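You operate a simulated robot arm through the tools that you are given. There is no shell and no other tool. Be economical: measure what you need, move in short steps, check, and stop when the job is done.

Carry out the task below with a simulated robot arm. There is one attempt and no reset: what you move stays moved.

## Task
Flip the rocker to Closed, rack the purple-band cup, turn the knob to 30 ml.
Fine: centre the slider before the cup comes out; spill nothing.
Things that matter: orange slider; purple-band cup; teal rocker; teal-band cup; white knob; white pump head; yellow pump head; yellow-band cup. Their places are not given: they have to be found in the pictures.

Only the result counts: the job must be done as asked and must still hold three seconds after the hand-in. Knocking over, shifting, dropping, spilling or breaking anything else fails it.

## Robot
A 6-joint arm with a two-finger parallel gripper, fixed in place. Base frame: the origin is at the foot of the arm, x ahead of it, y to its left, z up. Units: m, degrees, N and s.
With the tool pointing down near the work surface it reaches from about 0.32 to 0.8 m from the base axis. Its first joint turns from -166.0 to 166.0 degrees. Payload 3.43 kg.
The TCP is the grasp point between the finger pads, 0.034 m short of the fingertips. In the tool frame z runs along the fingers and y along their closing line. Largest opening 0.128 m; finger width 0.024, thickness 0.012; the body of the gripper, 0.048 by 0.13 m, starts 0.096 m behind the TCP.
Orientation is that of the tool frame in the base frame, as a unit quaternion [x, y, z, w]. With the fingers straight down and closing along the base's y, the tool's x points along the base's -x, its y along +y and its z along -z.

## Interface
- The arm moves only by the tool send_rows. Its argument "motion" is a list that holds one entry, the list of rows, each a list of 7 numbers: the turn, a rotation vector about the tool's x, y, z in units of 90 degrees (1.0 is 90 degrees), then the shift along the tool's x, y, z in units of 150 mm (1.0 is 150 mm), then the closure, from 0 (fully open) to 1 (shut). In form: [[[rx, ry, rz, dx, dy, dz, fingers], ...]]. A call has 1 to 20 rows; each row is the pose to reach, as a shift and turn from the pose commanded when the call began, along the tool's axes at that moment. A call with a number of a shift or a turn outside -1 to 1 is refused whole. Each row takes 0.2 s and may step no farther than 0.05 m and 8.6 degrees from the row before; otherwise, or with a gripper value out of range, the whole call is refused. Where a pose cannot be reached the arm comes as near as it can. A force on the tool above 40 N (or 10 N above the force at the start of the call, whichever is more), or a blocked arm, ends the call early, and 0.2 s more pass. The fingers move at their own pace (about 0.045 m/s each) and stop on an object; they squeeze with about 33 N. The grip force told is the motor's: it shows also when the fingers shut on nothing. Time passes only in rows, and 0.2 s behind the last, so rows that repeat a pose let the fingers close. It gives the time, the measured TCP pose, the force on the tool (base axes), the opening and the grip force at its end, in the units of the frame above (readings bear some noise), with the torque about the TCP (base axes, N m) and any sound that the robot's microphone picked up.
- Cameras (640 x 400 px; columns grow to the right, rows downward): "scene" is fixed at [0.0507, 0.6525, 1.5182]; the picture's right is [-0.50, -0.87, 0.00], its down [-0.79, 0.46, -0.41] and it looks along [0.35, -0.20, -0.91] (base axes); focal length 293 px, centre (320, 200). "wrist" rides on the gripper at [0.076, -0.011, -0.16] in the tool frame; the picture's right is [0.15, 0.99, 0.00], its down [-0.88, 0.13, -0.46] and it looks along [-0.45, 0.07, 0.89] (tool axes); focal length 234 px, centre (320, 200).
- snapshot(camera): a new picture of that camera. It takes no simulated time.
- probe_pixels(camera, pixels): for up to 12 pixels [column, row] of the newest picture of that camera ("zoom" is the newest enlarged one), the place [x, y, z] in the base frame of the surface seen there, good to about 0.002 m. It takes no simulated time.
- zoom(camera, box): a new picture of the part [left, top, right, bottom] of that camera's present view, enlarged. It takes no simulated time.
- close_job(): hands the job in; it is judged then, once.

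Work in short steps. Measure before you move; look again where a grasp or a placing could have gone wrong, and mend it. You have 80 turns and 38 pictures in all, those below and enlarged ones among them. Open the gripper and draw the arm clear of the work before you hand the job in, unless the task says otherwise; then end with one line.

The tools are called as a command line: name --argument value ..., lists and objects as JSON in quotes. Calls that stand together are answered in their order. send_rows: Moves the arm, as the interface text tells. Its arguments: {"type":"object","properties":{"motion":{"type":"array","items":{"type":"array","items":{"type":"array","items":{"type":"number"}}}}},"required":["motion"]} The other tools are called the same way: snapshot (camera) takes a picture; probe_pixels (camera, pixels) gives the place of the surface under pixels of a picture; zoom (camera, box) takes an enlarged picture of a part of a camera's view; close_job () hands the job in.

At the start:

```text
time_s: 0.0
eef_pos: [0.1867, 0.4242, 1.2067]
orientation: [0.0, 1.0, 0.001, 0.001]
force: [0.6, -0.2, -1.3]
torque: [-0.03, -0.01, 0.02]
finger_gap: 0.1279
grip_force: 0.0
```

scene: 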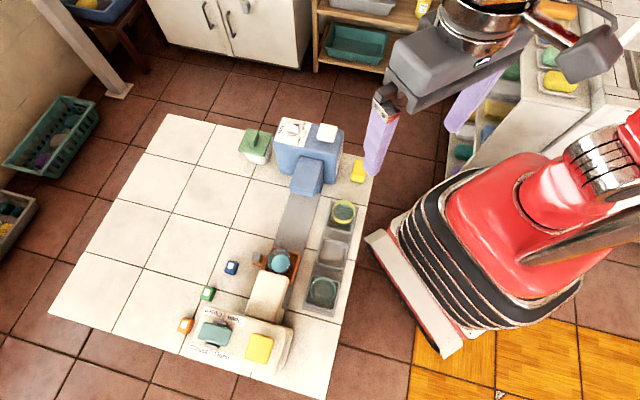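
wrist: 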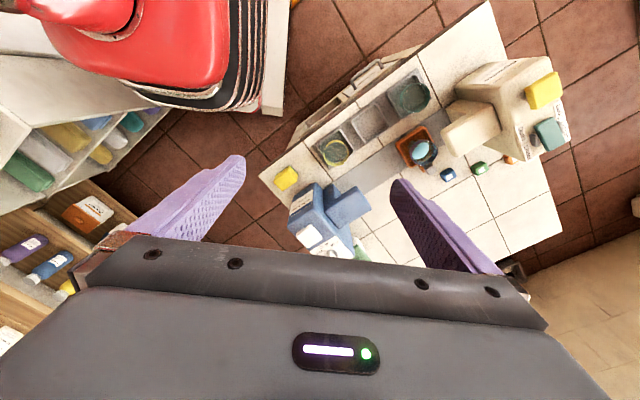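

The scene shows a dispensing station around (200-350, 120-370). I zoom in on the two halves to find the controls and cups.

zoom --camera "scene" --box '[170, 230, 360, 380]'

zoom --camera "scene" --box '[220, 100, 390, 230]'

```text
2.67 times, centred on (265, 305) of scene
```

zoom: 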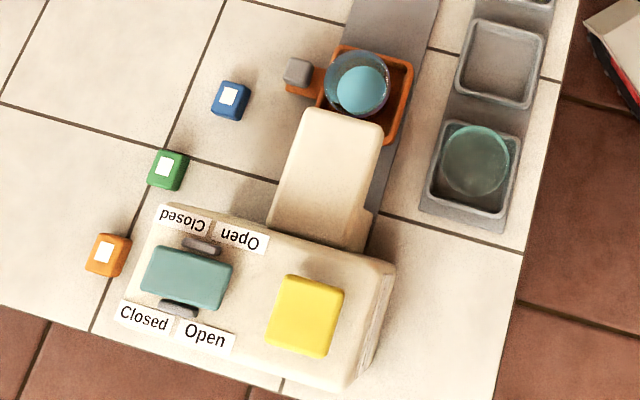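

```text
3.08 times, centred on (305, 165) of scene
```

zoom: 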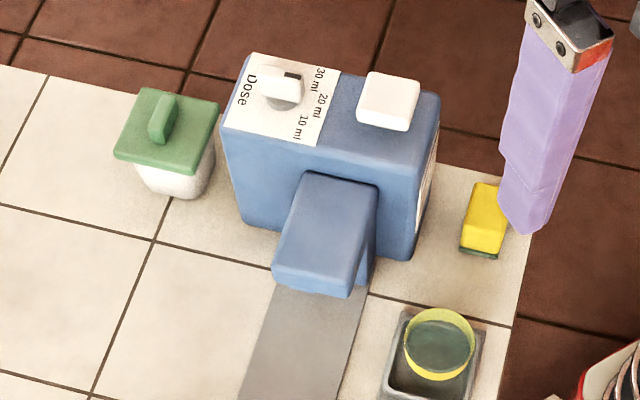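

Next I probe the dose pump: the knob at zoom (283,88), the dose labels, pump head, spout, rail and the yellow-band cup.

probe_pixels --camera "zoom" --pixels '[[290, 78], [282, 92], [283, 106], [320, 75], [320, 105], [303, 127], [385, 95], [330, 210], [310, 280], [300, 340], [438, 345], [395, 390]]'

probe_pixels --camera "scene" --pixels '[[280, 258], [257, 258], [266, 295], [215, 333], [259, 347], [296, 215], [333, 254], [323, 290], [343, 212], [240, 270], [281, 248], [295, 255]]'

```text
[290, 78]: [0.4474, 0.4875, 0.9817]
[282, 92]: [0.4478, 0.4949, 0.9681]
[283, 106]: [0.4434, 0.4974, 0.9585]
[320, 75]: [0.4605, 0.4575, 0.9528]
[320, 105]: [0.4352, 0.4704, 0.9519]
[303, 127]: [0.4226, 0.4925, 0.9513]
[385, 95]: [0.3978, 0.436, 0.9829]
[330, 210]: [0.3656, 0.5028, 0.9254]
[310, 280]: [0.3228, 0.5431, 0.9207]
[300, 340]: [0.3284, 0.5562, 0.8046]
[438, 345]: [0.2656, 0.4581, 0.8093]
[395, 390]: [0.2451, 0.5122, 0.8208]
```

```text
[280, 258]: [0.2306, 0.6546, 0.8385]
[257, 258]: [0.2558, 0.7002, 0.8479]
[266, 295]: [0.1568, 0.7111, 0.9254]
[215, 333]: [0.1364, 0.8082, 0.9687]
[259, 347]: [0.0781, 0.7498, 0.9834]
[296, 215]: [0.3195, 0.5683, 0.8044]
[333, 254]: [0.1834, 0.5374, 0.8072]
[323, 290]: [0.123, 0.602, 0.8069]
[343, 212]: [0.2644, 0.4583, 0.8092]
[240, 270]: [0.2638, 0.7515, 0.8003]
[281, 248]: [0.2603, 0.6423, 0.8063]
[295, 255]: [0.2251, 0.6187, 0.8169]
```

The slider is by the yellow pump's spout. I zoom more tightly for its details, the rail's extents and the cup's band, from both cameras.

zoom --camera "wrist" --box '[270, 50, 570, 240]'

zoom --camera "scene" --box '[235, 180, 355, 315]'

```text
2.11 times, centred on (420, 145) of wrist
```

zoom: 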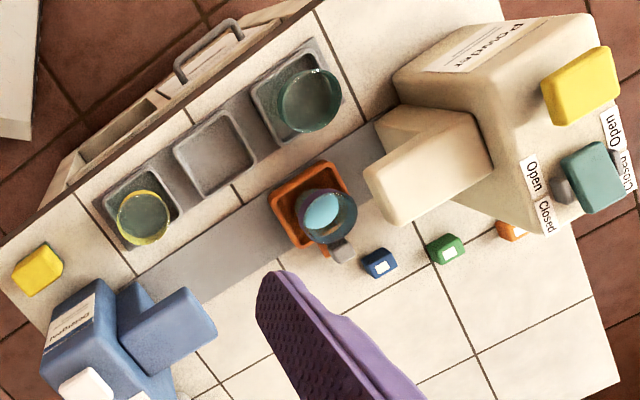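

```text
2.96 times, centred on (295, 248) of scene
```

zoom: 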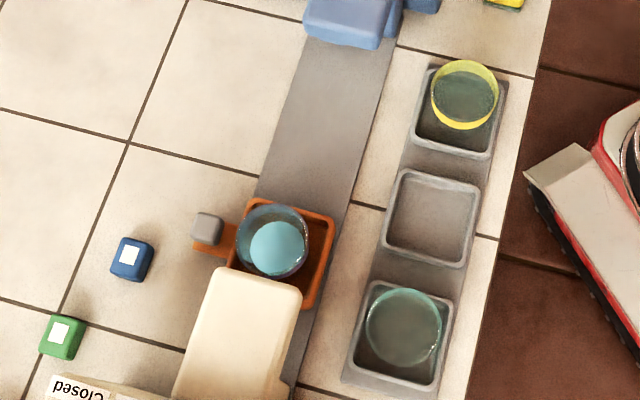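

I probe the tray corners, handle, cup rim, liquid, spout ends and rack slots in the newest zoom.

probe_pixels --camera "zoom" --pixels '[[331, 216], [312, 304], [249, 203], [208, 222], [195, 248], [272, 250], [224, 275], [294, 294], [310, 30], [372, 46], [268, 190], [350, 195]]'

probe_pixels --camera "zoom" --pixels '[[402, 172], [477, 188], [462, 266], [385, 246], [432, 220], [374, 285], [450, 302], [432, 390], [290, 215], [306, 262], [245, 228], [310, 60]]'

```text
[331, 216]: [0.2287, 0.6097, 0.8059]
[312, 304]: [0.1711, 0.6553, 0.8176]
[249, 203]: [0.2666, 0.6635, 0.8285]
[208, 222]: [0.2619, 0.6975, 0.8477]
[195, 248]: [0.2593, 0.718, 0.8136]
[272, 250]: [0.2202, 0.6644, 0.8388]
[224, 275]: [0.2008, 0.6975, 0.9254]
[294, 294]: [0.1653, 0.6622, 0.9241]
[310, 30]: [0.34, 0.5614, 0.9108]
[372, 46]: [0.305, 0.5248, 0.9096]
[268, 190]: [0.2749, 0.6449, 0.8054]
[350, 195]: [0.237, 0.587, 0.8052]
```

```text
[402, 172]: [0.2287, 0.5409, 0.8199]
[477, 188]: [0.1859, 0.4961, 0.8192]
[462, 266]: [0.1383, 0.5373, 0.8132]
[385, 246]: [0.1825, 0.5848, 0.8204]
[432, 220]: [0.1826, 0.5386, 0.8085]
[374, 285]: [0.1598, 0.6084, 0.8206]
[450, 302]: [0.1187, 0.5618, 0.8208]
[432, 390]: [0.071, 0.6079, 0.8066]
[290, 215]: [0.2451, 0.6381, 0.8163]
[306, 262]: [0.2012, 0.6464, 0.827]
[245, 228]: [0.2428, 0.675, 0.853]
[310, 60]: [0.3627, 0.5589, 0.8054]
```

Geometry: with s=(y−x)/√2 and t=(x+y)/√2, the spout ends are at s≈0.156 and 0.351 and the slider is at s≈0.31. The centre is therefore s≈0.2525, matching the middle rack slot. Now I look closely at the rocker and knob.

zoom --camera "scene" --box '[180, 305, 260, 365]'

probe_pixels --camera "scene" --pixels '[[203, 328], [210, 331], [217, 334], [224, 336], [228, 326], [230, 312], [231, 268], [208, 293], [185, 326], [205, 338], [222, 342], [215, 324]]'

```text
6.67 times, centred on (220, 335) of scene
```

zoom: 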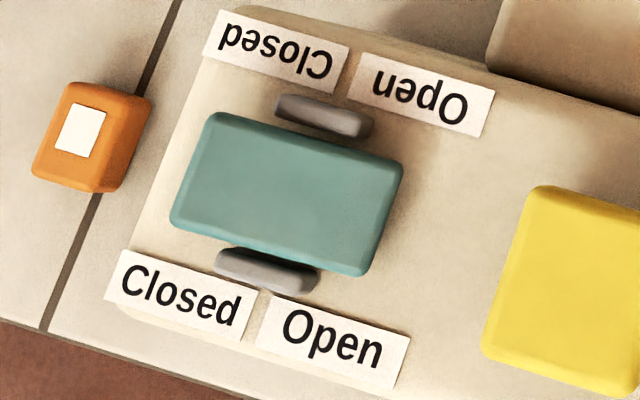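

```text
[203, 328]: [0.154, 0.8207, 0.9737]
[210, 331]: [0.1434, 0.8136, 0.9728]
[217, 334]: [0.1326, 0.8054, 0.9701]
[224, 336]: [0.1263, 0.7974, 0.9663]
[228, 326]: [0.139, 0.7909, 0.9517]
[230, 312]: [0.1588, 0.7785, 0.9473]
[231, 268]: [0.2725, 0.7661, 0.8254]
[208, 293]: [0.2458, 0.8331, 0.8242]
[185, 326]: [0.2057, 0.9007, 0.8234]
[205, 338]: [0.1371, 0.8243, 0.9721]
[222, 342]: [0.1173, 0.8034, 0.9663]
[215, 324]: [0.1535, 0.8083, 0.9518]
```

The rocker's Closed end is high (z 0.974) and its Open end low (0.966), so the Closed end has to be pressed down at about (0.146, 0.823). I turn the tool 45° to line up with the station, shut the fingers and move toward it at height.

send_rows --motion '[[[0, 0, -0.0834, 0, 0.167, 0, 1], [0, 0, -0.1667, 0, 0.333, 0, 1], [0, 0, -0.25, 0, 0.5, 0, 1], [0, 0, -0.3333, 0, 0.667, 0, 1], [0, 0, -0.4167, 0, 0.833, 0, 1], [0, 0, -0.5, 0, 1, 0, 1]]]'

```text
time_s: 1.4
eef_pos: [0.1869, 0.5729, 1.2098]
orientation: [-0.384, 0.923, 0.0, 0.001]
force: [-0.3, 1.1, -0.1]
torque: [0.01, 0.01, 0.01]
finger_gap: 0.0036
grip_force: 0.2
```

The orientation is as planned. I continue toward the point above the rocker.

send_rows --motion '[[[0, 0, 0, -0.2, 0.2, 0, 1], [0, 0, 0, -0.4, 0.4, 0, 1], [0, 0, 0, -0.6, 0.6, 0, 1], [0, 0, 0, -0.8, 0.8, 0, 1], [0, 0, 0, -1, 1, 0, 1]]]'

send_rows --motion '[[[0, 0, 0, -0.01, 0.19, 0.2, 1], [0, 0, 0, -0.02, 0.37, 0.4, 1], [0, 0, 0, -0.02, 0.37, 0.65, 1], [0, 0, 0, -0.02, 0.37, 0.8, 1]]]'

```text
time_s: 2.6
eef_pos: [0.1702, 0.6863, 1.1518]
orientation: [-0.382, 0.924, 0.0, 0.001]
force: [-0.1, -0.6, 1.1]
torque: [0.07, 0.04, -0.02]
finger_gap: 0.0001
grip_force: 33.0
out of reach, approached as far as the arm can: row 2, 3, 4, 5
```

```text
time_s: 3.6
eef_pos: [0.1344, 0.741, 1.0487]
orientation: [-0.383, 0.924, -0.001, 0.001]
force: [0.5, 0.3, -0.2]
torque: [-0.01, 0.02, 0.02]
finger_gap: 0.0
grip_force: 32.8
out of reach, approached as far as the arm can: row 2, 3, 4
```

Out of reach with the tool upright: it stalled at r≈0.75, so I will need to tilt the fingers outward. First I back off a little, which also shows which pose the commands are relative to.

send_rows --motion '[[[0, 0, 0, 0.2, 0, 0, 1], [0, 0, 0, 0.3, -0.2, 0, 1]]]'

```text
time_s: 4.2
eef_pos: [0.134, 0.7409, 1.0502]
orientation: [-0.383, 0.924, -0.001, 0.0]
force: [-0.4, -0.7, -0.5]
torque: [0.01, 0.01, 0.02]
finger_gap: 0.0001
grip_force: 32.4
out of reach, approached as far as the arm can: row 1, 2
```

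send_rows --motion '[[[0, 0, 0, 0.2, -0.1, 0, 1], [0, 0, 0, 0.4, -0.2, 0, 1]]]'

```text
time_s: 4.8
eef_pos: [0.1332, 0.7405, 1.0506]
orientation: [-0.383, 0.924, -0.001, 0.0]
force: [0.0, 0.2, 0.6]
torque: [-0.01, -0.01, -0.01]
finger_gap: 0.0001
grip_force: 32.7
out of reach, approached as far as the arm can: row 1, 2
```

send_rows --motion '[[[0, 0, 0, 0.1, -0.1, 0.2, 1], [0, 0, 0, 0.2, -0.2, 0.3, 1]]]'

```text
time_s: 5.4
eef_pos: [0.1327, 0.7416, 1.0508]
orientation: [-0.382, 0.924, -0.001, 0.0]
force: [0.3, -0.2, 0.1]
torque: [0.0, -0.02, 0.0]
finger_gap: 0.0001
grip_force: 33.3
out of reach, approached as far as the arm can: row 1, 2
```

The arm did not respond to small backward moves; I try a larger retreat toward the base.

send_rows --motion '[[[0, 0, 0, 0.25, -0.15, 0, 1], [0, 0, 0, 0.5, -0.3, 0, 1], [0, 0, 0, 0.75, -0.45, 0, 1], [0, 0, 0, 0.75, -0.45, 0, 1]]]'

```text
time_s: 6.4
eef_pos: [0.1332, 0.7413, 1.0506]
orientation: [-0.383, 0.924, -0.001, 0.0]
force: [0.4, -0.1, 0.7]
torque: [0.01, 0.01, 0.0]
finger_gap: 0.0001
grip_force: 32.6
out of reach, approached as far as the arm can: row 1, 2, 3, 4
```

Still stuck; I look at the arm's configuration.

snapshot --camera "scene"

```text
30 pictures are left
```

scene: 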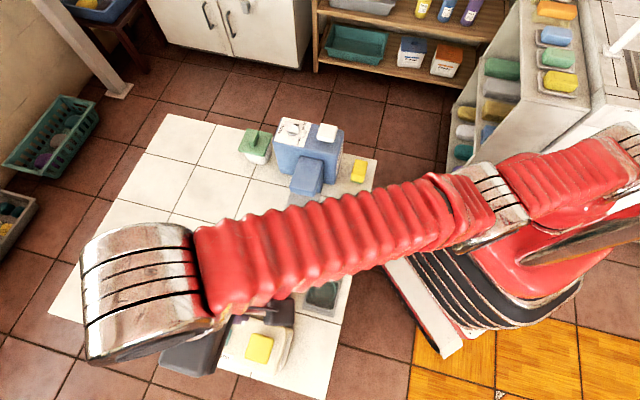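

The arm is stretched straight (a singular pose). I try purely vertical and sideways shifts to break out of it.

send_rows --motion '[[[0, 0, 0, 0, 0, -0.3, 1], [0, 0, 0, 0, 0, -0.6, 1], [0, 0, 0, 0, 0, -0.6, 1]]]'

```text
time_s: 7.2
eef_pos: [0.1315, 0.7158, 1.115]
orientation: [-0.383, 0.924, 0.0, 0.001]
force: [-0.6, -0.4, 0.6]
torque: [-0.02, 0.01, -0.01]
finger_gap: 0.0
grip_force: 32.7
out of reach, approached as far as the arm can: row 1, 2, 3
```

It slid along its reach limit. I combine up and inward shifts with repeated rows.

send_rows --motion '[[[0, 0, 0, 0.25, -0.17, 0, 1], [0, 0, 0, 0.5, -0.34, 0, 1], [0, 0, 0, 0.75, -0.51, 0, 1], [0, 0, 0, 1, -0.68, 0, 1], [0, 0, 0, 1, -0.68, 0, 1]]]'

```text
time_s: 8.4
eef_pos: [0.127, 0.6994, 1.1492]
orientation: [-0.383, 0.924, 0.001, 0.0]
force: [-0.3, -0.4, 0.8]
torque: [-0.01, -0.03, -0.02]
finger_gap: 0.0
grip_force: 33.1
out of reach, approached as far as the arm can: row 1, 2, 3, 4, 5
```

I try tilting the fingers outward, which brings the wrist inward and is what the rocker press needs anyway.

send_rows --motion '[[[-0.05, -0.073, 0, 0, 0, 0, 1], [-0.1, -0.146, 0, 0, 0, 0, 1], [-0.15, -0.219, 0, 0, 0, 0, 1], [-0.2, -0.292, 0, 0, 0, 0, 1], [-0.254, -0.365, 0, 0, 0, 0, 1], [-0.254, -0.365, 0, 0, 0, 0, 1]]]'

```text
time_s: 9.8
eef_pos: [0.1263, 0.7041, 1.1622]
orientation: [-0.383, 0.923, 0.022, 0.015]
force: [-0.5, -0.2, 0.6]
torque: [-0.01, 0.0, 0.03]
finger_gap: 0.0002
grip_force: 33.1
out of reach, approached as far as the arm can: row 1, 2, 3, 4, 5, 6
```

Little change; I try a long straight-up move, which swings the arm perpendicular to itself and should share bending with the elbow.

send_rows --motion '[[[0, 0, 0, 0, 0, -0.3, 1], [0, 0, 0, 0.2, -0.14, -0.5, 1], [0, 0, 0, 0.4, -0.28, -0.7, 1], [0, 0, 0, 0.6, -0.42, -0.9, 1], [0, 0, 0, 0.8, -0.56, -1, 1], [0, 0, 0, 1, -0.68, -1, 1], [0, 0, 0, 1, -0.68, -1, 1]]]'

```text
time_s: 11.4
eef_pos: [0.0924, 0.518, 1.3048]
orientation: [-0.383, 0.923, 0.022, 0.015]
force: [-0.2, -0.3, -0.4]
torque: [0.01, 0.02, 0.04]
finger_gap: 0.0
grip_force: 33.4
out of reach, approached as far as the arm can: row 1
```

Free again, and commands are relative to the reached pose. Now, well inside the reach, I tilt the fingers outward by about 37° more.

send_rows --motion '[[[-0.047, -0.0674, 0, 0, 0, 0, 1], [-0.094, -0.1348, 0, 0, 0, 0, 1], [-0.141, -0.2022, 0, 0, 0, 0, 1], [-0.188, -0.2696, 0, 0, 0, 0, 1], [-0.235, -0.337, 0, 0, 0, 0, 1], [-0.235, -0.337, 0, 0, 0, 0, 1]]]'

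```text
time_s: 12.8
eef_pos: [0.0912, 0.522, 1.2923]
orientation: [-0.361, 0.87, 0.282, 0.182]
force: [0.1, -0.3, -0.3]
torque: [0.04, 0.02, 0.02]
finger_gap: 0.0001
grip_force: 32.7
```

Tilt is 39°. I head for a point just above the rocker's Closed end, in parts.

send_rows --motion '[[[0, 0, 0, -0.0475, 0.0325, 0.2465, 1], [0, 0, 0, -0.095, 0.065, 0.493, 1], [0, 0, 0, -0.1425, 0.0975, 0.7395, 1], [0, 0, 0, -0.19, 0.13, 0.986, 1]]]'

send_rows --motion '[[[0, 0, 0, -0.0475, 0.0325, 0.2465, 1], [0, 0, 0, -0.095, 0.065, 0.493, 1], [0, 0, 0, -0.1425, 0.0975, 0.7395, 1], [0, 0, 0, -0.19, 0.13, 0.986, 1]]]'

```text
time_s: 13.8
eef_pos: [0.1112, 0.6398, 1.2139]
orientation: [-0.361, 0.867, 0.29, 0.185]
force: [0.8, 0.5, 0.4]
torque: [-0.02, -0.01, 0.02]
finger_gap: 0.0
grip_force: 32.9
```

```text
time_s: 14.8
eef_pos: [0.1319, 0.7601, 1.1216]
orientation: [-0.36, 0.868, 0.289, 0.186]
force: [-0.7, -0.8, -0.1]
torque: [0.0, -0.02, 0.02]
finger_gap: 0.0001
grip_force: 33.6
```

Reach is fine. I make the final approach to about 50 mm above the contact height, then take a check picture.

send_rows --motion '[[[0, 0, 0, -0.017, 0.004, 0.19, 1], [0, 0, 0, -0.034, 0.008, 0.38, 1], [0, 0, 0, -0.051, 0.011, 0.569, 1]]]'

zoom --camera "scene" --box '[150, 265, 290, 380]'

snapshot --camera "wrist"

```text
time_s: 15.6
eef_pos: [0.152, 0.8179, 1.0604]
orientation: [-0.36, 0.868, 0.288, 0.185]
force: [-0.5, 0.6, 0.5]
torque: [-0.02, -0.01, 0.0]
finger_gap: 0.0
grip_force: 33.3
```

```text
3.48 times, centred on (220, 322) of scene
```

zoom: 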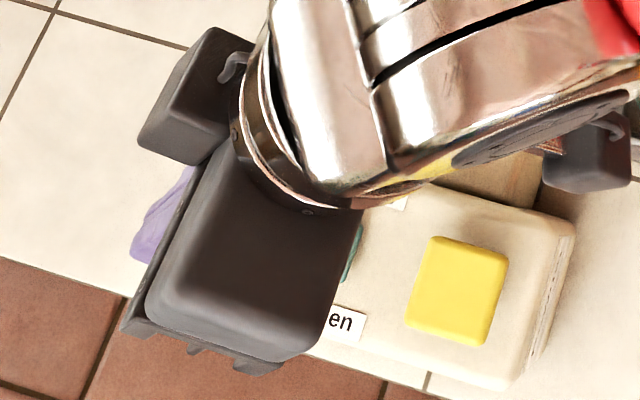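

```text
28 pictures are left
```

wrist: 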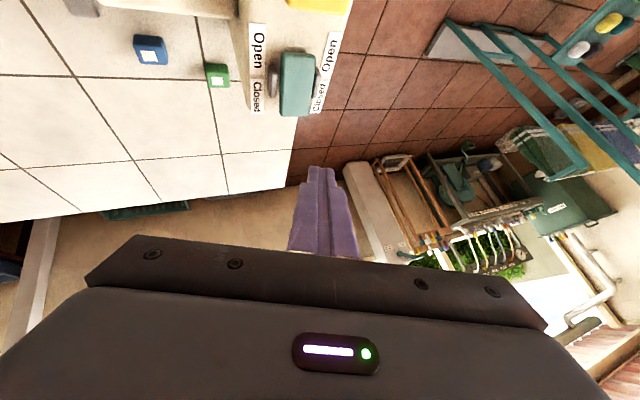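

The rocker is visible at (297,82) in the wrist view, Closed end at its bottom. I probe its surface for exact ends.

probe_pixels --camera "wrist" --pixels '[[298, 56], [298, 70], [298, 85], [298, 98], [298, 108], [298, 114], [284, 100], [311, 100]]'

```text
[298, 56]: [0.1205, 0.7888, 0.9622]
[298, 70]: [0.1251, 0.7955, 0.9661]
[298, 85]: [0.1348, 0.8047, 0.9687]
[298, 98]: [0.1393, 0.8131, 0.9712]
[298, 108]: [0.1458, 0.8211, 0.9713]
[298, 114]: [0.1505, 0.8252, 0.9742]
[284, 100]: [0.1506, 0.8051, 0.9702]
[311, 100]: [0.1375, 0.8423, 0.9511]
```

The Closed end's edge is near (0.150, 0.825, 0.974). I shift the tip back 12 mm, descend to just above contact, and then press about 15 mm in small steps.

send_rows --motion '[[[0, 0, 0, 0.1, -0.035, 0.087, 1], [0, 0, 0, 0.205, -0.071, 0.174, 1], [0, 0, 0, 0.205, -0.071, 0.174, 1]]]'

send_rows --motion '[[[0, 0, 0, 0.017, -0.012, 0.026, 1], [0, 0, 0, 0.034, -0.024, 0.052, 1], [0, 0, 0, 0.051, -0.036, 0.078, 1], [0, 0, 0, 0.068, -0.048, 0.104, 1], [0, 0, 0, 0.085, -0.06, 0.13, 1]]]'

```text
time_s: 16.4
eef_pos: [0.138, 0.8134, 1.0219]
orientation: [-0.36, 0.867, 0.289, 0.187]
force: [-0.2, -0.3, 0.3]
torque: [-0.01, -0.04, 0.0]
finger_gap: 0.0
grip_force: 33.0
```

```text
time_s: 17.7
eef_pos: [0.1372, 0.8132, 1.001]
orientation: [-0.359, 0.866, 0.292, 0.188]
force: [0.3, -0.5, 2.7]
torque: [0.0, -0.02, 0.0]
finger_gap: 0.0002
grip_force: 33.1
stopped in row 5: the force on the tool passed its limit at 41 N (the readings are from after the stop); the commanded pose is now the measured one
```

The press stopped firmly at 41 N. I lift back up and along the tool axis and look at the rocker.

send_rows --motion '[[[0, 0, 0, -0.1, 0.07, -0.15, 1], [0, 0, 0, -0.2, 0.14, -0.3, 1], [0, 0, 0, -0.2, 0.14, -0.5, 1]]]'

snapshot --camera "wrist"

```text
time_s: 18.5
eef_pos: [0.1337, 0.7943, 1.0814]
orientation: [-0.359, 0.867, 0.291, 0.187]
force: [-0.1, 0.3, 0.6]
torque: [0.0, -0.02, -0.01]
finger_gap: 0.0001
grip_force: 32.7
```

```text
27 pictures are left
```

wrist: 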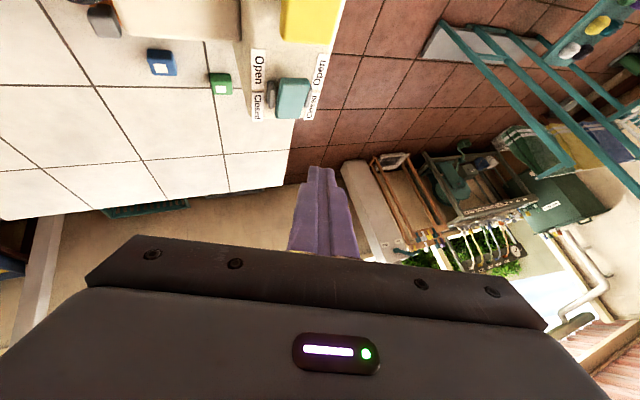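

probe_pixels --camera "wrist" --pixels '[[295, 82], [294, 90], [294, 98], [293, 106], [293, 112], [293, 116]]'

```text
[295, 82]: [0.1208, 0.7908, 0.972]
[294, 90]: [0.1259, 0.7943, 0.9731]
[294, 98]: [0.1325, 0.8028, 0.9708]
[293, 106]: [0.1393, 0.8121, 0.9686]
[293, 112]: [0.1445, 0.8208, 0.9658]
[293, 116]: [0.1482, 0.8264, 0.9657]
```

The rocker is flipped: the Closed side is now low (0.966) and the Open side high (0.973). Before leaving, I probe the slider handle seen at (105,20).

probe_pixels --camera "wrist" --pixels '[[105, 8], [96, 14], [105, 16], [114, 20], [105, 25], [100, 32], [112, 34], [120, 24]]'

send_rows --motion '[[[0.05, 0.07, 0, 0, 0, -0.3, 1], [0.1, 0.14, 0, 0, 0, -0.6, 1], [0.1, 0.14, 0, 0, 0, -0.8, 1], [0.1, 0.14, 0, 0, 0, -1, 1]]]'

```text
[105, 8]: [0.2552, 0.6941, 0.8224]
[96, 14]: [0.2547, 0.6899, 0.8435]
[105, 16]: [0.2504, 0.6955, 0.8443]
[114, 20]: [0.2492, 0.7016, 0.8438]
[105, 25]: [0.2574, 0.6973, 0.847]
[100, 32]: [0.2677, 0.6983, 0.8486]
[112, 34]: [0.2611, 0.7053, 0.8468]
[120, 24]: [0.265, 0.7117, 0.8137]
```

```text
time_s: 19.5
eef_pos: [0.1172, 0.6967, 1.197]
orientation: [-0.374, 0.901, 0.183, 0.119]
force: [0.6, 0.8, 0.5]
torque: [0.0, 0.01, -0.02]
finger_gap: 0.0001
grip_force: 32.5
```

I level the tool again while moving toward a point over the open area between slider and rack, opening the fingers part-way.

send_rows --motion '[[[0.04, 0.0575, 0, 0.072, -0.242, 0.09, 0.65], [0.08, 0.115, 0, 0.144, -0.485, 0.18, 0.65], [0.12, 0.172, 0, 0.215, -0.728, 0.27, 0.65], [0.16, 0.23, 0, 0.287, -0.97, 0.362, 0.65]]]'

```text
time_s: 20.5
eef_pos: [0.1949, 0.5976, 1.0953]
orientation: [-0.382, 0.924, -0.002, 0.001]
force: [-0.5, -0.2, 0.8]
torque: [0.04, -0.04, -0.03]
finger_gap: 0.0447
grip_force: 0.2
```

Level. I lower to z≈0.985 and move out over the handle at s=0.310, t=0.676.

send_rows --motion '[[[0, 0, 0, 0, 0, 0.25, 0.65], [0, 0, 0, 0, 0, 0.5, 0.65], [0, 0, 0, 0, 0.08, 0.733, 0.65], [0, 0, 0, -0.25, 0.171, 0.733, 0.65], [0, 0, 0, -0.52, 0.171, 0.733, 0.65], [0, 0, 0, -0.771, 0.171, 0.733, 0.65]]]'

snapshot --camera "wrist"

```text
time_s: 21.9
eef_pos: [0.2599, 0.6977, 0.9875]
orientation: [-0.382, 0.924, -0.001, 0.001]
force: [0.0, 0.2, 0.5]
torque: [0.01, -0.04, -0.01]
finger_gap: 0.045
grip_force: 0.0
```

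```text
26 pictures are left
```

wrist: 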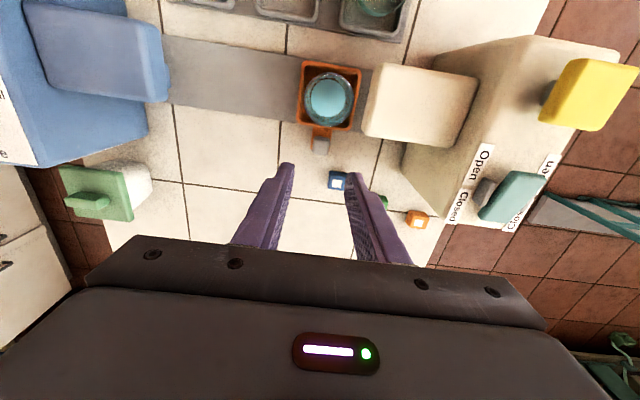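

A good view: tray at (325,95), handle at (320,145), cup rim at (327,97). I probe tray edges, cup, spouts and the blue block.

probe_pixels --camera "wrist" --pixels '[[302, 67], [357, 70], [301, 125], [355, 127], [320, 140], [327, 100], [304, 100], [349, 100], [338, 178], [172, 60], [362, 100], [331, 73]]'

```text
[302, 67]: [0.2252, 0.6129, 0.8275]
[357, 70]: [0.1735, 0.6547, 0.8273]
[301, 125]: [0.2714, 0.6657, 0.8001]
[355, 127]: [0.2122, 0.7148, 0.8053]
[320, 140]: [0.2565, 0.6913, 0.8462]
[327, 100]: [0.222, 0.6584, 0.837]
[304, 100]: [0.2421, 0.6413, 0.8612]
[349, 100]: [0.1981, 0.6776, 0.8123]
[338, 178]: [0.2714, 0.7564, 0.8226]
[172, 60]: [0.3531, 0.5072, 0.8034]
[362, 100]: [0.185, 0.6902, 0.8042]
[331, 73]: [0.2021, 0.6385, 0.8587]
```

The tray centre is s≈0.308, in line with the handle. I descend around the handle and close on it.

send_rows --motion '[[[0, 0, 0, 0, 0, 0.25, 0.65], [0, 0, 0, 0, 0, 0.5, 0.65], [0, 0, 0, 0, 0, 0.7, 0.65], [0, 0, 0, 0, 0, 0.86, 0.65], [0, 0, 0, 0, 0, 0.86, 0.9], [0, 0, 0, 0, 0, 0.86, 0.95], [0, 0, 0, 0, 0, 0.86, 1]]]'

```text
time_s: 23.5
eef_pos: [0.2599, 0.697, 0.8562]
orientation: [-0.382, 0.924, -0.001, 0.002]
force: [0.2, -0.1, -0.9]
torque: [0.46, -0.14, 0.06]
finger_gap: 0.022
grip_force: 41.4
```

Gripped (gap 22 mm). I slide slowly by −56 mm along the rail to the centre.

send_rows --motion '[[[0, 0, 0, 0, -0.015, 0, 1], [0, 0, 0, 0, -0.04, 0, 1], [0, 0, 0, 0, -0.07, 0, 1], [0, 0, 0, 0, -0.1, 0, 1], [0, 0, 0, 0, -0.13, 0, 1], [0, 0, 0, 0, -0.16, 0, 1], [0, 0, 0, 0, -0.19, 0, 1], [0, 0, 0, 0, -0.22, 0, 1], [0, 0, 0, 0, -0.25, 0, 1], [0, 0, 0, 0, -0.28, 0, 1], [0, 0, 0, 0, -0.31, 0, 1], [0, 0, 0, 0, -0.34, 0, 1], [0, 0, 0, 0, -0.363, 0, 1], [0, 0, 0, 0, -0.375, 0, 1], [0, 0, 0, 0, -0.375, 0, 1]]]'

snapshot --camera "wrist"

```text
time_s: 26.7
eef_pos: [0.2992, 0.6568, 0.8574]
orientation: [-0.381, 0.924, -0.002, 0.001]
force: [-1.1, -3.1, -20.2]
torque: [-0.06, 0.4, 0.09]
finger_gap: 0.0217
grip_force: 44.4
```

```text
25 pictures are left
```

wrist: 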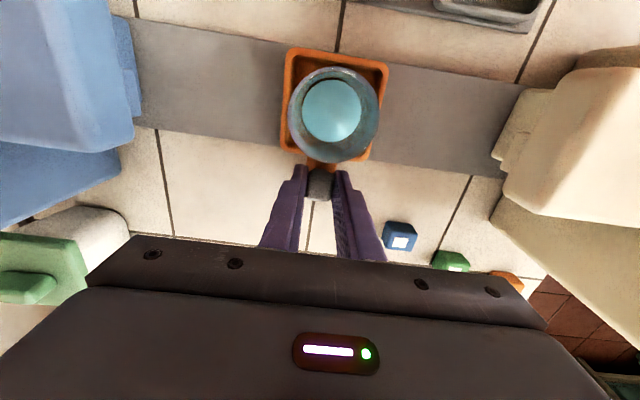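

The slider moved. I probe tray edges, spout ends and the cup to check centring.

probe_pixels --camera "wrist" --pixels '[[289, 52], [387, 66], [286, 100], [372, 154], [333, 70], [333, 112], [376, 112], [292, 112], [132, 100], [505, 150], [320, 185], [340, 152]]'

```text
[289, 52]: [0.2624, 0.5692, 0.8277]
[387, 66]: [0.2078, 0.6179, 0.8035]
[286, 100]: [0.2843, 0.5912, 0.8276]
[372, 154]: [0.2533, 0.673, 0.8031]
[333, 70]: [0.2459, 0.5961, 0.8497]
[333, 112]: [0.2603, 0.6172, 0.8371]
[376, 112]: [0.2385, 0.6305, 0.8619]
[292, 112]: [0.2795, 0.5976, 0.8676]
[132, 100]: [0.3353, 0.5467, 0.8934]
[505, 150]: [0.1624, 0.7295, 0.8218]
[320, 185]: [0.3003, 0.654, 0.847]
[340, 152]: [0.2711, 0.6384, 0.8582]
```

Tray left edge is s=0.217, so the centre is ≈0.252: centred. I release, rise clear and look at the cup.

send_rows --motion '[[[0, 0, 0, 0, 0, 0, 0.8], [0, 0, 0, 0, 0, 0, 0.65], [0, 0, 0, 0, 0, 0, 0.65], [0, 0, 0, 0, 0, -0.3, 0.65], [0, 0, 0, 0, 0, -0.6, 0.6], [0, 0, 0, 0, 0, -0.9, 0.5]]]'

snapshot --camera "wrist"

```text
time_s: 28.1
eef_pos: [0.2969, 0.6553, 0.9904]
orientation: [-0.383, 0.924, -0.001, 0.001]
force: [0.1, 0.0, 0.1]
torque: [-0.01, -0.01, 0.01]
finger_gap: 0.0639
grip_force: 0.2
```

```text
24 pictures are left
```

wrist: 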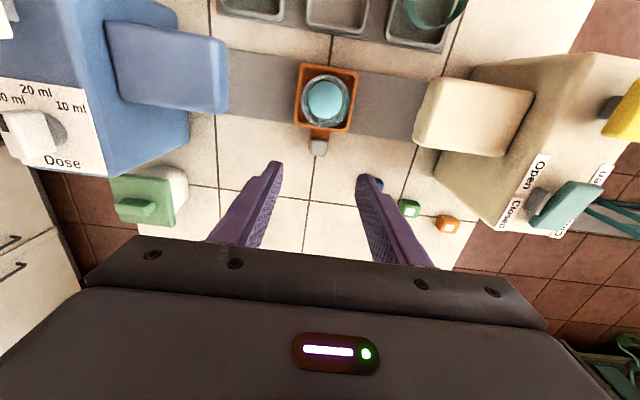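

Released. I zoom on the cup, tray and rack to measure the rim and slot.

zoom --camera "wrist" --box '[265, 0, 405, 160]'

```text
2.50 times, centred on (335, 80) of wrist
```

zoom: 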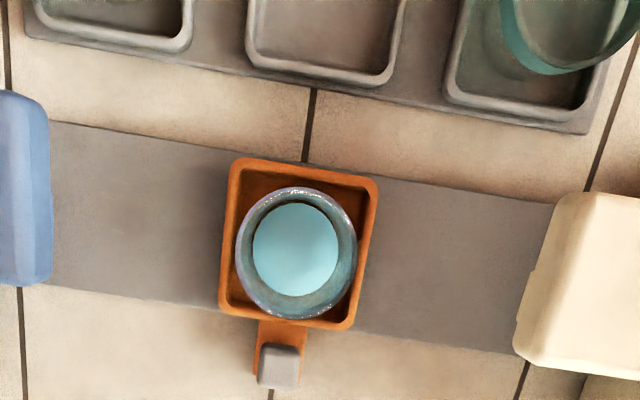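

probe_pixels --camera "zoom" --pixels '[[238, 255], [354, 255], [295, 189], [293, 316], [295, 193], [238, 250], [297, 250], [240, 180], [226, 304], [347, 318], [370, 188], [328, 40]]'

zoom --camera "scene" --box '[250, 190, 360, 290]'

```text
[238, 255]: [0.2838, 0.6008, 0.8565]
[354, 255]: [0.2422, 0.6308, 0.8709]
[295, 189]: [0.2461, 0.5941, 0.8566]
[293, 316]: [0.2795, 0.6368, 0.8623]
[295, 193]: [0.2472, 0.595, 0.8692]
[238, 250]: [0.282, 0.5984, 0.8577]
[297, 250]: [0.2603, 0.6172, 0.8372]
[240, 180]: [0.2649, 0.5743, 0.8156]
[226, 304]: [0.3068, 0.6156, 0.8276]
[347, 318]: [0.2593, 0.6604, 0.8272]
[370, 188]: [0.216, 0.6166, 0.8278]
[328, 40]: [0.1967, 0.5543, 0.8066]
```

```text
4.00 times, centred on (305, 240) of scene
```

zoom: 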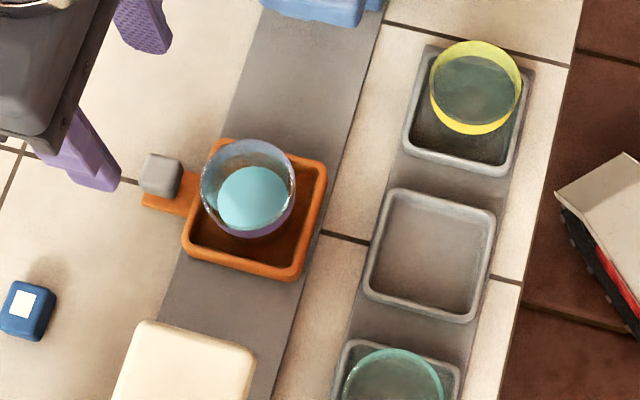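

The purple band is now visible on this cup (scene zoom 260,225). Cup axis: s≈0.250, t≈0.621, radius 26 mm, rim z≈0.869. I probe the empty slot and the floors.

probe_pixels --camera "zoom" --pixels '[[391, 193], [492, 213], [470, 318], [366, 294], [428, 250], [230, 250], [308, 180], [460, 45], [480, 130], [440, 92], [518, 85], [425, 352]]'

```text
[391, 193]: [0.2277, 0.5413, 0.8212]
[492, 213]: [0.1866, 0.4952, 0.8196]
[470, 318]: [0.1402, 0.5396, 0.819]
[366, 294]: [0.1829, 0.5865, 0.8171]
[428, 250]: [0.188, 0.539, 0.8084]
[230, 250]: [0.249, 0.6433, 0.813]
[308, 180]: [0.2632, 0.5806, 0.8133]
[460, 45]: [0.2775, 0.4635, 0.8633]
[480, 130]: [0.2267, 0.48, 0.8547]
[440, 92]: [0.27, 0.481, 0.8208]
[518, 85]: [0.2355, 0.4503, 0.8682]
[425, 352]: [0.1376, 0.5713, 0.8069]
```

Slot centre is (0.184, 0.541), with its floor 5 mm below the tray floor. I move over the cup with an opening of ~90 mm, and then descend so the fingertips stay just above the tray wall.

send_rows --motion '[[[0, 0, 0, 0.17, -0.012, 0, 0.3], [0, 0, 0, 0.349, -0.023, 0, 0.3], [0, 0, 0, 0.349, -0.023, 0, 0.3], [0, 0, 0, 0.349, -0.023, 0.25, 0.3], [0, 0, 0, 0.349, -0.023, 0.45, 0.3], [0, 0, 0, 0.349, -0.023, 0.65, 0.3], [0, 0, 0, 0.349, -0.023, 0.82, 0.3], [0, 0, 0, 0.349, -0.023, 0.82, 0.3]]]'

snapshot --camera "wrist"

```text
time_s: 29.9
eef_pos: [0.2645, 0.6188, 0.8685]
orientation: [-0.382, 0.924, -0.001, 0.002]
force: [0.3, -1.1, -0.3]
torque: [0.03, -0.03, -0.01]
finger_gap: 0.0896
grip_force: 0.0
```

```text
21 pictures are left
```

wrist: 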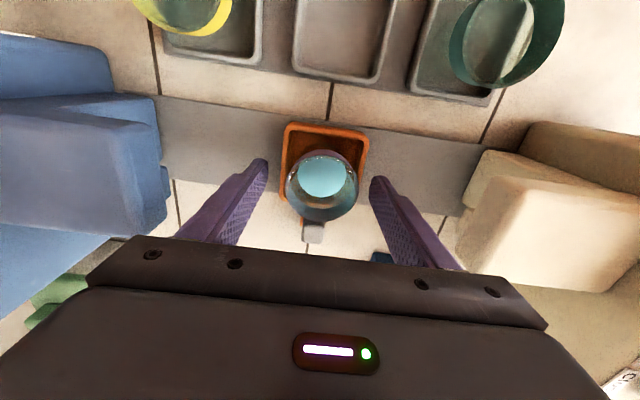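

Fingers straddle the cup at (322,180). I correct 3 mm in t, and close gently.

send_rows --motion '[[[0, 0, 0, 0.02, 0, 0, 0.4], [0, 0, 0, 0.02, 0, 0, 0.48], [0, 0, 0, 0.02, 0, 0, 0.54], [0, 0, 0, 0.02, 0, 0, 0.58], [0, 0, 0, 0.02, 0, 0, 0.62], [0, 0, 0, 0.02, 0, 0, 0.66], [0, 0, 0, 0.02, 0, 0, 0.7], [0, 0, 0, 0.02, 0, 0, 0.7]]]'

```text
time_s: 31.7
eef_pos: [0.2632, 0.6149, 0.8686]
orientation: [-0.382, 0.924, -0.002, 0.001]
force: [0.2, -0.3, -0.8]
torque: [-0.01, 0.02, -0.03]
finger_gap: 0.0525
grip_force: 33.1
```

Gripped at 52.5 mm. I lift 45 mm slowly.

send_rows --motion '[[[0, 0, 0, 0, 0, -0.01, 0.72], [0, 0, 0, 0, 0, -0.03, 0.72], [0, 0, 0, 0, 0, -0.06, 0.72], [0, 0, 0, 0, 0, -0.1, 0.72], [0, 0, 0, 0, 0, -0.14, 0.72], [0, 0, 0, 0, 0, -0.18, 0.72], [0, 0, 0, 0, 0, -0.22, 0.72], [0, 0, 0, 0, 0, -0.26, 0.72], [0, 0, 0, 0, 0, -0.285, 0.72], [0, 0, 0, 0, 0, -0.3, 0.72], [0, 0, 0, 0, 0, -0.3, 0.72]]]'

snapshot --camera "wrist"

```text
time_s: 34.1
eef_pos: [0.2637, 0.6151, 0.9146]
orientation: [-0.382, 0.924, -0.001, 0.001]
force: [0.2, 0.0, -0.1]
torque: [0.0, 0.0, 0.0]
finger_gap: 0.0523
grip_force: 33.6
```

```text
20 pictures are left
```

wrist: 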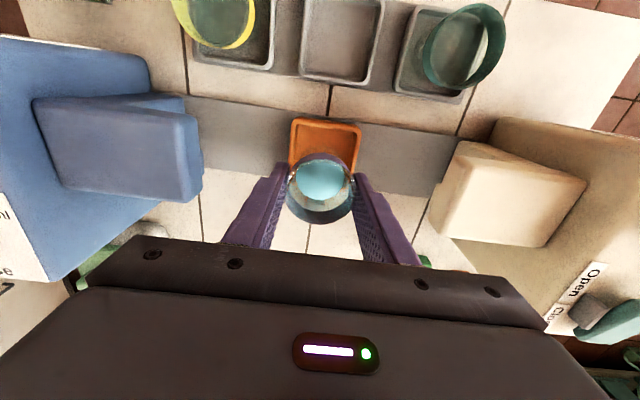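

The cup is lifted level. I carry it smoothly to above the middle slot.

send_rows --motion '[[[0, 0, 0, 0.007, 0, 0, 0.72], [0, 0, 0, 0.028, 0, 0, 0.72], [0, 0, 0, 0.062, 0.002, 0, 0.72], [0, 0, 0, 0.107, 0.004, 0, 0.72], [0, 0, 0, 0.162, 0.006, 0, 0.72], [0, 0, 0, 0.224, 0.008, 0, 0.72], [0, 0, 0, 0.292, 0.01, 0, 0.72], [0, 0, 0, 0.362, 0.012, 0, 0.72], [0, 0, 0, 0.432, 0.014, 0, 0.72], [0, 0, 0, 0.5, 0.016, 0, 0.72], [0, 0, 0, 0.562, 0.018, 0, 0.72], [0, 0, 0, 0.617, 0.02, 0, 0.72], [0, 0, 0, 0.662, 0.022, 0, 0.72], [0, 0, 0, 0.696, 0.023, 0, 0.72], [0, 0, 0, 0.717, 0.023, 0, 0.72], [0, 0, 0, 0.725, 0.023, 0, 0.72], [0, 0, 0, 0.725, 0.023, 0, 0.72]]]'

zoom --camera "scene" --box '[250, 190, 370, 310]'

snapshot --camera "wrist"

```text
time_s: 37.7
eef_pos: [0.1833, 0.5413, 0.9137]
orientation: [-0.382, 0.924, -0.001, 0.002]
force: [0.1, 0.3, -0.2]
torque: [-0.01, 0.02, -0.02]
finger_gap: 0.0525
grip_force: 32.6
```

```text
3.33 times, centred on (310, 250) of scene
```

zoom: 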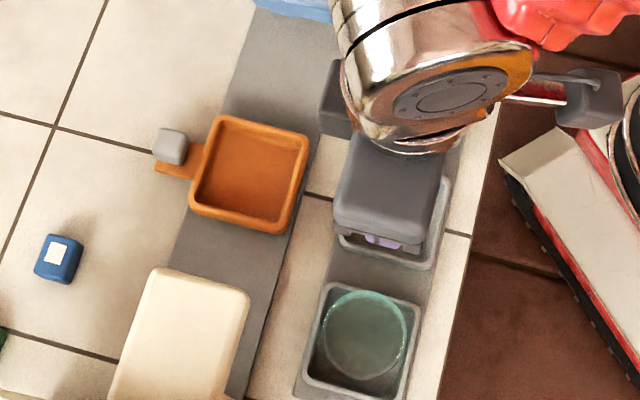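

```text
18 pictures are left
```

wrist: 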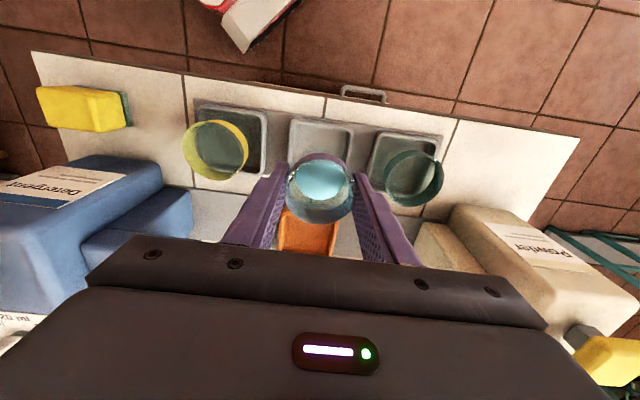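

Over the slot, at s=0.253, t=0.512. I lower slowly to 1 mm above the expected floor contact.

send_rows --motion '[[[0, 0, 0, 0, 0, 0.01, 0.72], [0, 0, 0, 0, 0, 0.04, 0.72], [0, 0, 0, 0, 0, 0.08, 0.72], [0, 0, 0, 0, 0, 0.12, 0.72], [0, 0, 0, 0, 0, 0.16, 0.72], [0, 0, 0, 0, 0, 0.2, 0.72], [0, 0, 0, 0, 0, 0.24, 0.72], [0, 0, 0, 0, 0, 0.28, 0.72], [0, 0, 0, 0, 0, 0.31, 0.72], [0, 0, 0, 0, 0, 0.323, 0.72], [0, 0, 0, 0, 0, 0.323, 0.72]]]'

```text
time_s: 40.1
eef_pos: [0.1827, 0.5428, 0.866]
orientation: [-0.382, 0.924, -0.001, 0.002]
force: [0.5, 0.1, -1.0]
torque: [0.0, -0.01, -0.01]
finger_gap: 0.0523
grip_force: 33.1
```

No contact yet, so I go down in 0.5 mm steps watching the force.

send_rows --motion '[[[0, 0, 0, 0, 0, 0.004, 0.72], [0, 0, 0, 0, 0, 0.008, 0.72], [0, 0, 0, 0, 0, 0.011, 0.72], [0, 0, 0, 0, 0, 0.014, 0.72]]]'

```text
time_s: 41.1
eef_pos: [0.184, 0.5413, 0.8638]
orientation: [-0.383, 0.924, -0.001, 0.001]
force: [0.0, -0.6, 0.0]
torque: [-0.04, -0.02, -0.02]
finger_gap: 0.0523
grip_force: 33.2
```

send_rows --motion '[[[0, 0, 0, 0, 0, 0.004, 0.72], [0, 0, 0, 0, 0, 0.008, 0.72], [0, 0, 0, 0, 0, 0.011, 0.72], [0, 0, 0, 0, 0, 0.014, 0.72]]]'

```text
time_s: 42.1
eef_pos: [0.1832, 0.5424, 0.862]
orientation: [-0.382, 0.924, -0.001, 0.002]
force: [-2.1, -2.7, 23.3]
torque: [-0.26, 0.11, 0.01]
finger_gap: 0.0524
grip_force: 32.7
```

Contact (23 N up). I ease up slightly, open slowly and rise clear.

send_rows --motion '[[[0, 0, 0, 0, 0, -0.007, 0.72], [0, 0, 0, 0, 0, -0.007, 0.57], [0, 0, 0, 0, 0, -0.007, 0.53], [0, 0, 0, 0, 0, -0.007, 0.48], [0, 0, 0, 0, 0, -0.007, 0.4], [0, 0, 0, 0, 0, -0.007, 0.33], [0, 0, 0, 0, 0, -0.007, 0.33], [0, 0, 0, 0, 0, -0.1, 0.33], [0, 0, 0, 0, 0, -0.3, 0.33], [0, 0, 0, 0, 0, -0.6, 0.33], [0, 0, 0, 0, 0, -0.9, 0.33]]]'

snapshot --camera "wrist"

```text
time_s: 44.5
eef_pos: [0.1827, 0.5412, 0.9964]
orientation: [-0.382, 0.924, -0.002, 0.001]
force: [0.6, 0.2, -0.1]
torque: [0.03, 0.02, -0.02]
finger_gap: 0.0859
grip_force: 0.1
```

```text
17 pictures are left
```

wrist: 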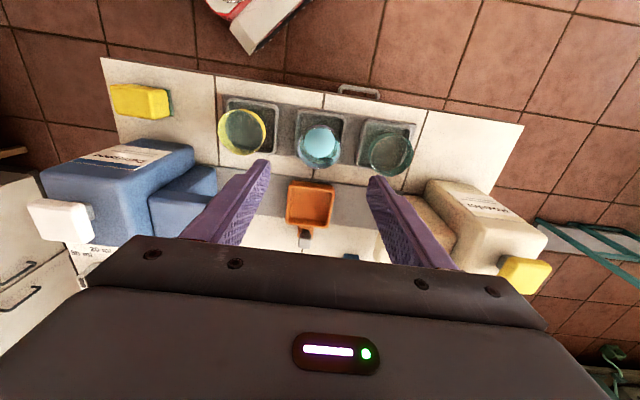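

The cup stands in the middle slot. Now for the knob: I rise and travel to above the dose pump, staying short of the reach limit.

send_rows --motion '[[[0, 0, 0, 0, 0, -0.3, 0.6], [0, 0, 0, 0, -0.1, -0.6, 0.6], [0, 0, 0, -0.05, -0.4, -0.75, 0.6], [0, 0, 0, -0.1, -0.7, -0.75, 0.6], [0, 0, 0, -0.15, -1, -0.75, 0.6]]]'

send_rows --motion '[[[0, 0, 0, -0.2, -0.24, 0, 0.6], [0, 0, 0, -0.4, -0.48, 0, 0.6]]]'

snapshot --camera "wrist"

zoom --camera "scene" --box '[260, 110, 360, 190]'

```text
refused: row 3 steps farther than a row can; nothing moved
```

```text
time_s: 45.1
eef_pos: [0.2768, 0.5308, 0.9968]
orientation: [-0.383, 0.924, -0.001, 0.001]
force: [0.4, -0.5, 0.8]
torque: [0.02, -0.05, 0.04]
finger_gap: 0.0511
grip_force: 0.0
```

```text
16 pictures are left
```

wrist: 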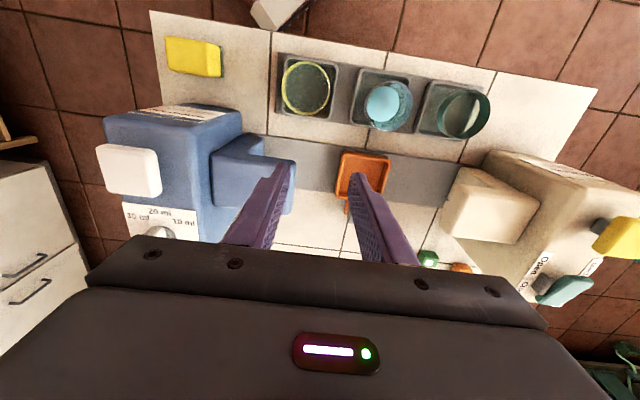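

```text
5.00 times, centred on (310, 150) of scene
```

zoom: 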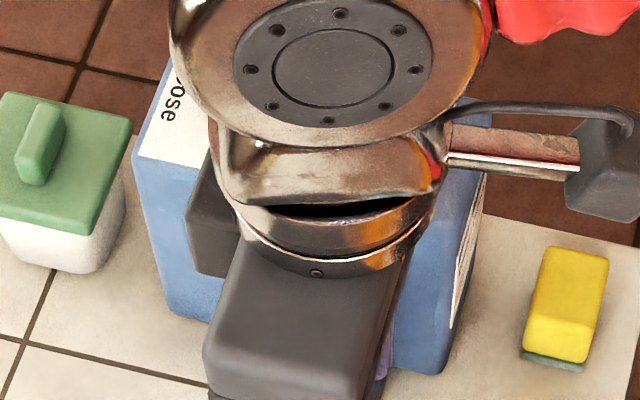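

The first call was refused and only the short move ran; clear of everything. I rise and continue to over the dose pump.

send_rows --motion '[[[0, 0, 0, 0, 0, -0.3, 0.6], [0, 0, 0, 0, 0, -0.6, 0.6], [0, 0, 0, 0, -0.2, -0.75, 0.6], [0, 0, 0, 0, -0.5, -0.75, 0.6], [0, 0, 0, 0, -0.8, -0.75, 0.6], [0, 0, 0, -0.05, -1, -0.75, 0.6]]]'

snapshot --camera "wrist"

```text
time_s: 46.5
eef_pos: [0.3857, 0.4341, 1.1101]
orientation: [-0.382, 0.924, -0.001, 0.001]
force: [-0.3, 1.2, 0.7]
torque: [0.01, 0.01, -0.03]
finger_gap: 0.051
grip_force: 0.2
```

```text
14 pictures are left
```

wrist: 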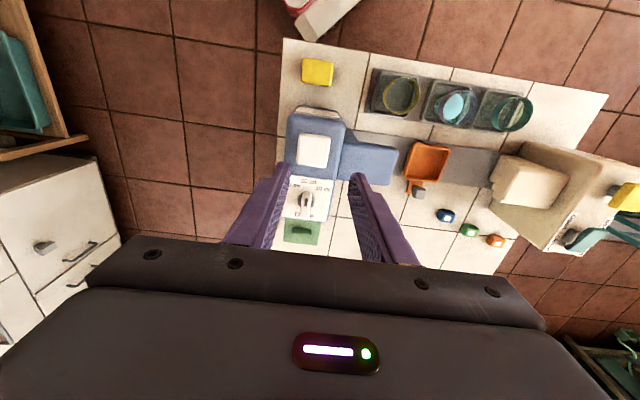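

zoom --camera "wrist" --box '[275, 165, 345, 225]'

```text
6.67 times, centred on (310, 195) of wrist
```

zoom: 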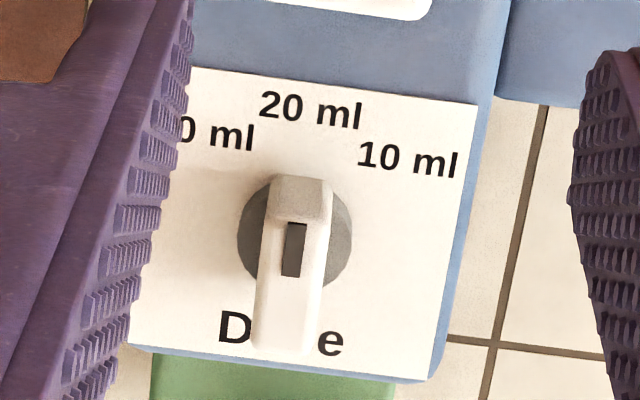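

The knob's black mark points at 20 ml; 30 ml lies counter-clockwise from above. I probe the bar, mark, disc and labels.

probe_pixels --camera "zoom" --pixels '[[312, 112], [408, 160], [225, 135], [245, 240], [345, 240], [292, 250], [298, 228], [290, 274], [300, 195], [285, 300], [272, 250], [318, 250]]'

probe_pixels --camera "zoom" --pixels '[[275, 290], [310, 290], [278, 180], [325, 182], [255, 345], [312, 350], [270, 310], [315, 310], [300, 180], [285, 315], [195, 72], [475, 105]]'

```text
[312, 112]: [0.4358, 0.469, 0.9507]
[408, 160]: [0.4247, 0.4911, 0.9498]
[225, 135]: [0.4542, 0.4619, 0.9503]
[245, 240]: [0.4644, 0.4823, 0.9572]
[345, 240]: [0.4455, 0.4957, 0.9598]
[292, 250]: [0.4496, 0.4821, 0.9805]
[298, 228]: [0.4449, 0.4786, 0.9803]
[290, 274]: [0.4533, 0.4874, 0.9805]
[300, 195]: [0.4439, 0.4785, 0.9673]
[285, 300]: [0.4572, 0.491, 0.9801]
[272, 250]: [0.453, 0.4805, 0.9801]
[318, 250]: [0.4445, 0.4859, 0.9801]
```

```text
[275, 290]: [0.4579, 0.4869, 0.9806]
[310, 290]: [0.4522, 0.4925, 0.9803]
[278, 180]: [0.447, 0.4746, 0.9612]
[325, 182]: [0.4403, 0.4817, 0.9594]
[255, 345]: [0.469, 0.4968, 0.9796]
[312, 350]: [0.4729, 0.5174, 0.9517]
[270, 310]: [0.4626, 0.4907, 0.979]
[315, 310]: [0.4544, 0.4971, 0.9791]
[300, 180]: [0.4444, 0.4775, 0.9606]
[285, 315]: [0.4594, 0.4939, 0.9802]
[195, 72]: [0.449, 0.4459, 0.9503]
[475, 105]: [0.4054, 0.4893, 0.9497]
```

Knob axis is ≈ (0.4545, 0.489) and the bar is 11 mm wide along t, top z 0.980. I move over it, descend so the tips are at 0.958, and take a look before closing.

send_rows --motion '[[[0, 0, 0, -0.2, -0.022, 0.1, 0.65], [0, 0, 0, -0.4, -0.044, 0.3, 0.65], [0, 0, 0, -0.582, -0.066, 0.45, 0.65], [0, 0, 0, -0.582, -0.066, 0.6, 0.65], [0, 0, 0, -0.582, -0.066, 0.6, 0.65]]]'

zoom --camera "wrist" --box '[240, 90, 400, 240]'

```text
time_s: 47.7
eef_pos: [0.4558, 0.4893, 1.0206]
orientation: [-0.382, 0.924, -0.001, 0.001]
force: [-0.6, -0.3, -0.2]
torque: [0.0, 0.03, 0.02]
finger_gap: 0.0451
grip_force: 0.0
```

```text
2.67 times, centred on (320, 165) of wrist
```

zoom: 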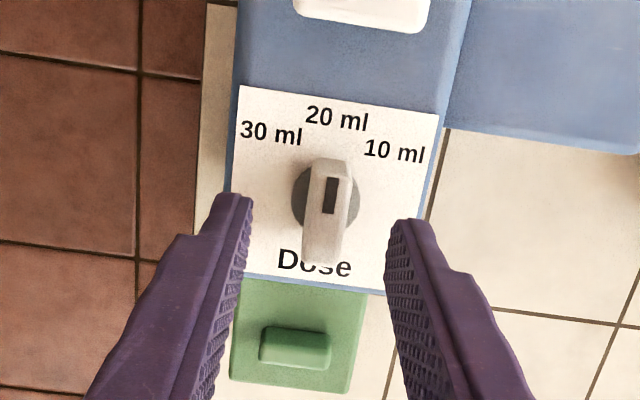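

probe_pixels --camera "zoom" --pixels '[[271, 133], [336, 118], [394, 150], [297, 200], [356, 200], [330, 180], [328, 212], [320, 250], [330, 160], [310, 200], [348, 200], [318, 258]]'

```text
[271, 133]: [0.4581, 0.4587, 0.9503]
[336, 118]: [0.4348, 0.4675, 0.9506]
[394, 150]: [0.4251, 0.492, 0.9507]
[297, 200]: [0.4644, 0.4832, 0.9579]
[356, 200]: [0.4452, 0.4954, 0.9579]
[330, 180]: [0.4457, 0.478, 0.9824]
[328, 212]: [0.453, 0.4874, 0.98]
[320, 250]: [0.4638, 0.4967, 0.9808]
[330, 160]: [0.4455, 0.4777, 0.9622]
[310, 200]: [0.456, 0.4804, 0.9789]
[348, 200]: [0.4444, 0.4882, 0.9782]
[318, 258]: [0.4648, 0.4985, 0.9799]
```

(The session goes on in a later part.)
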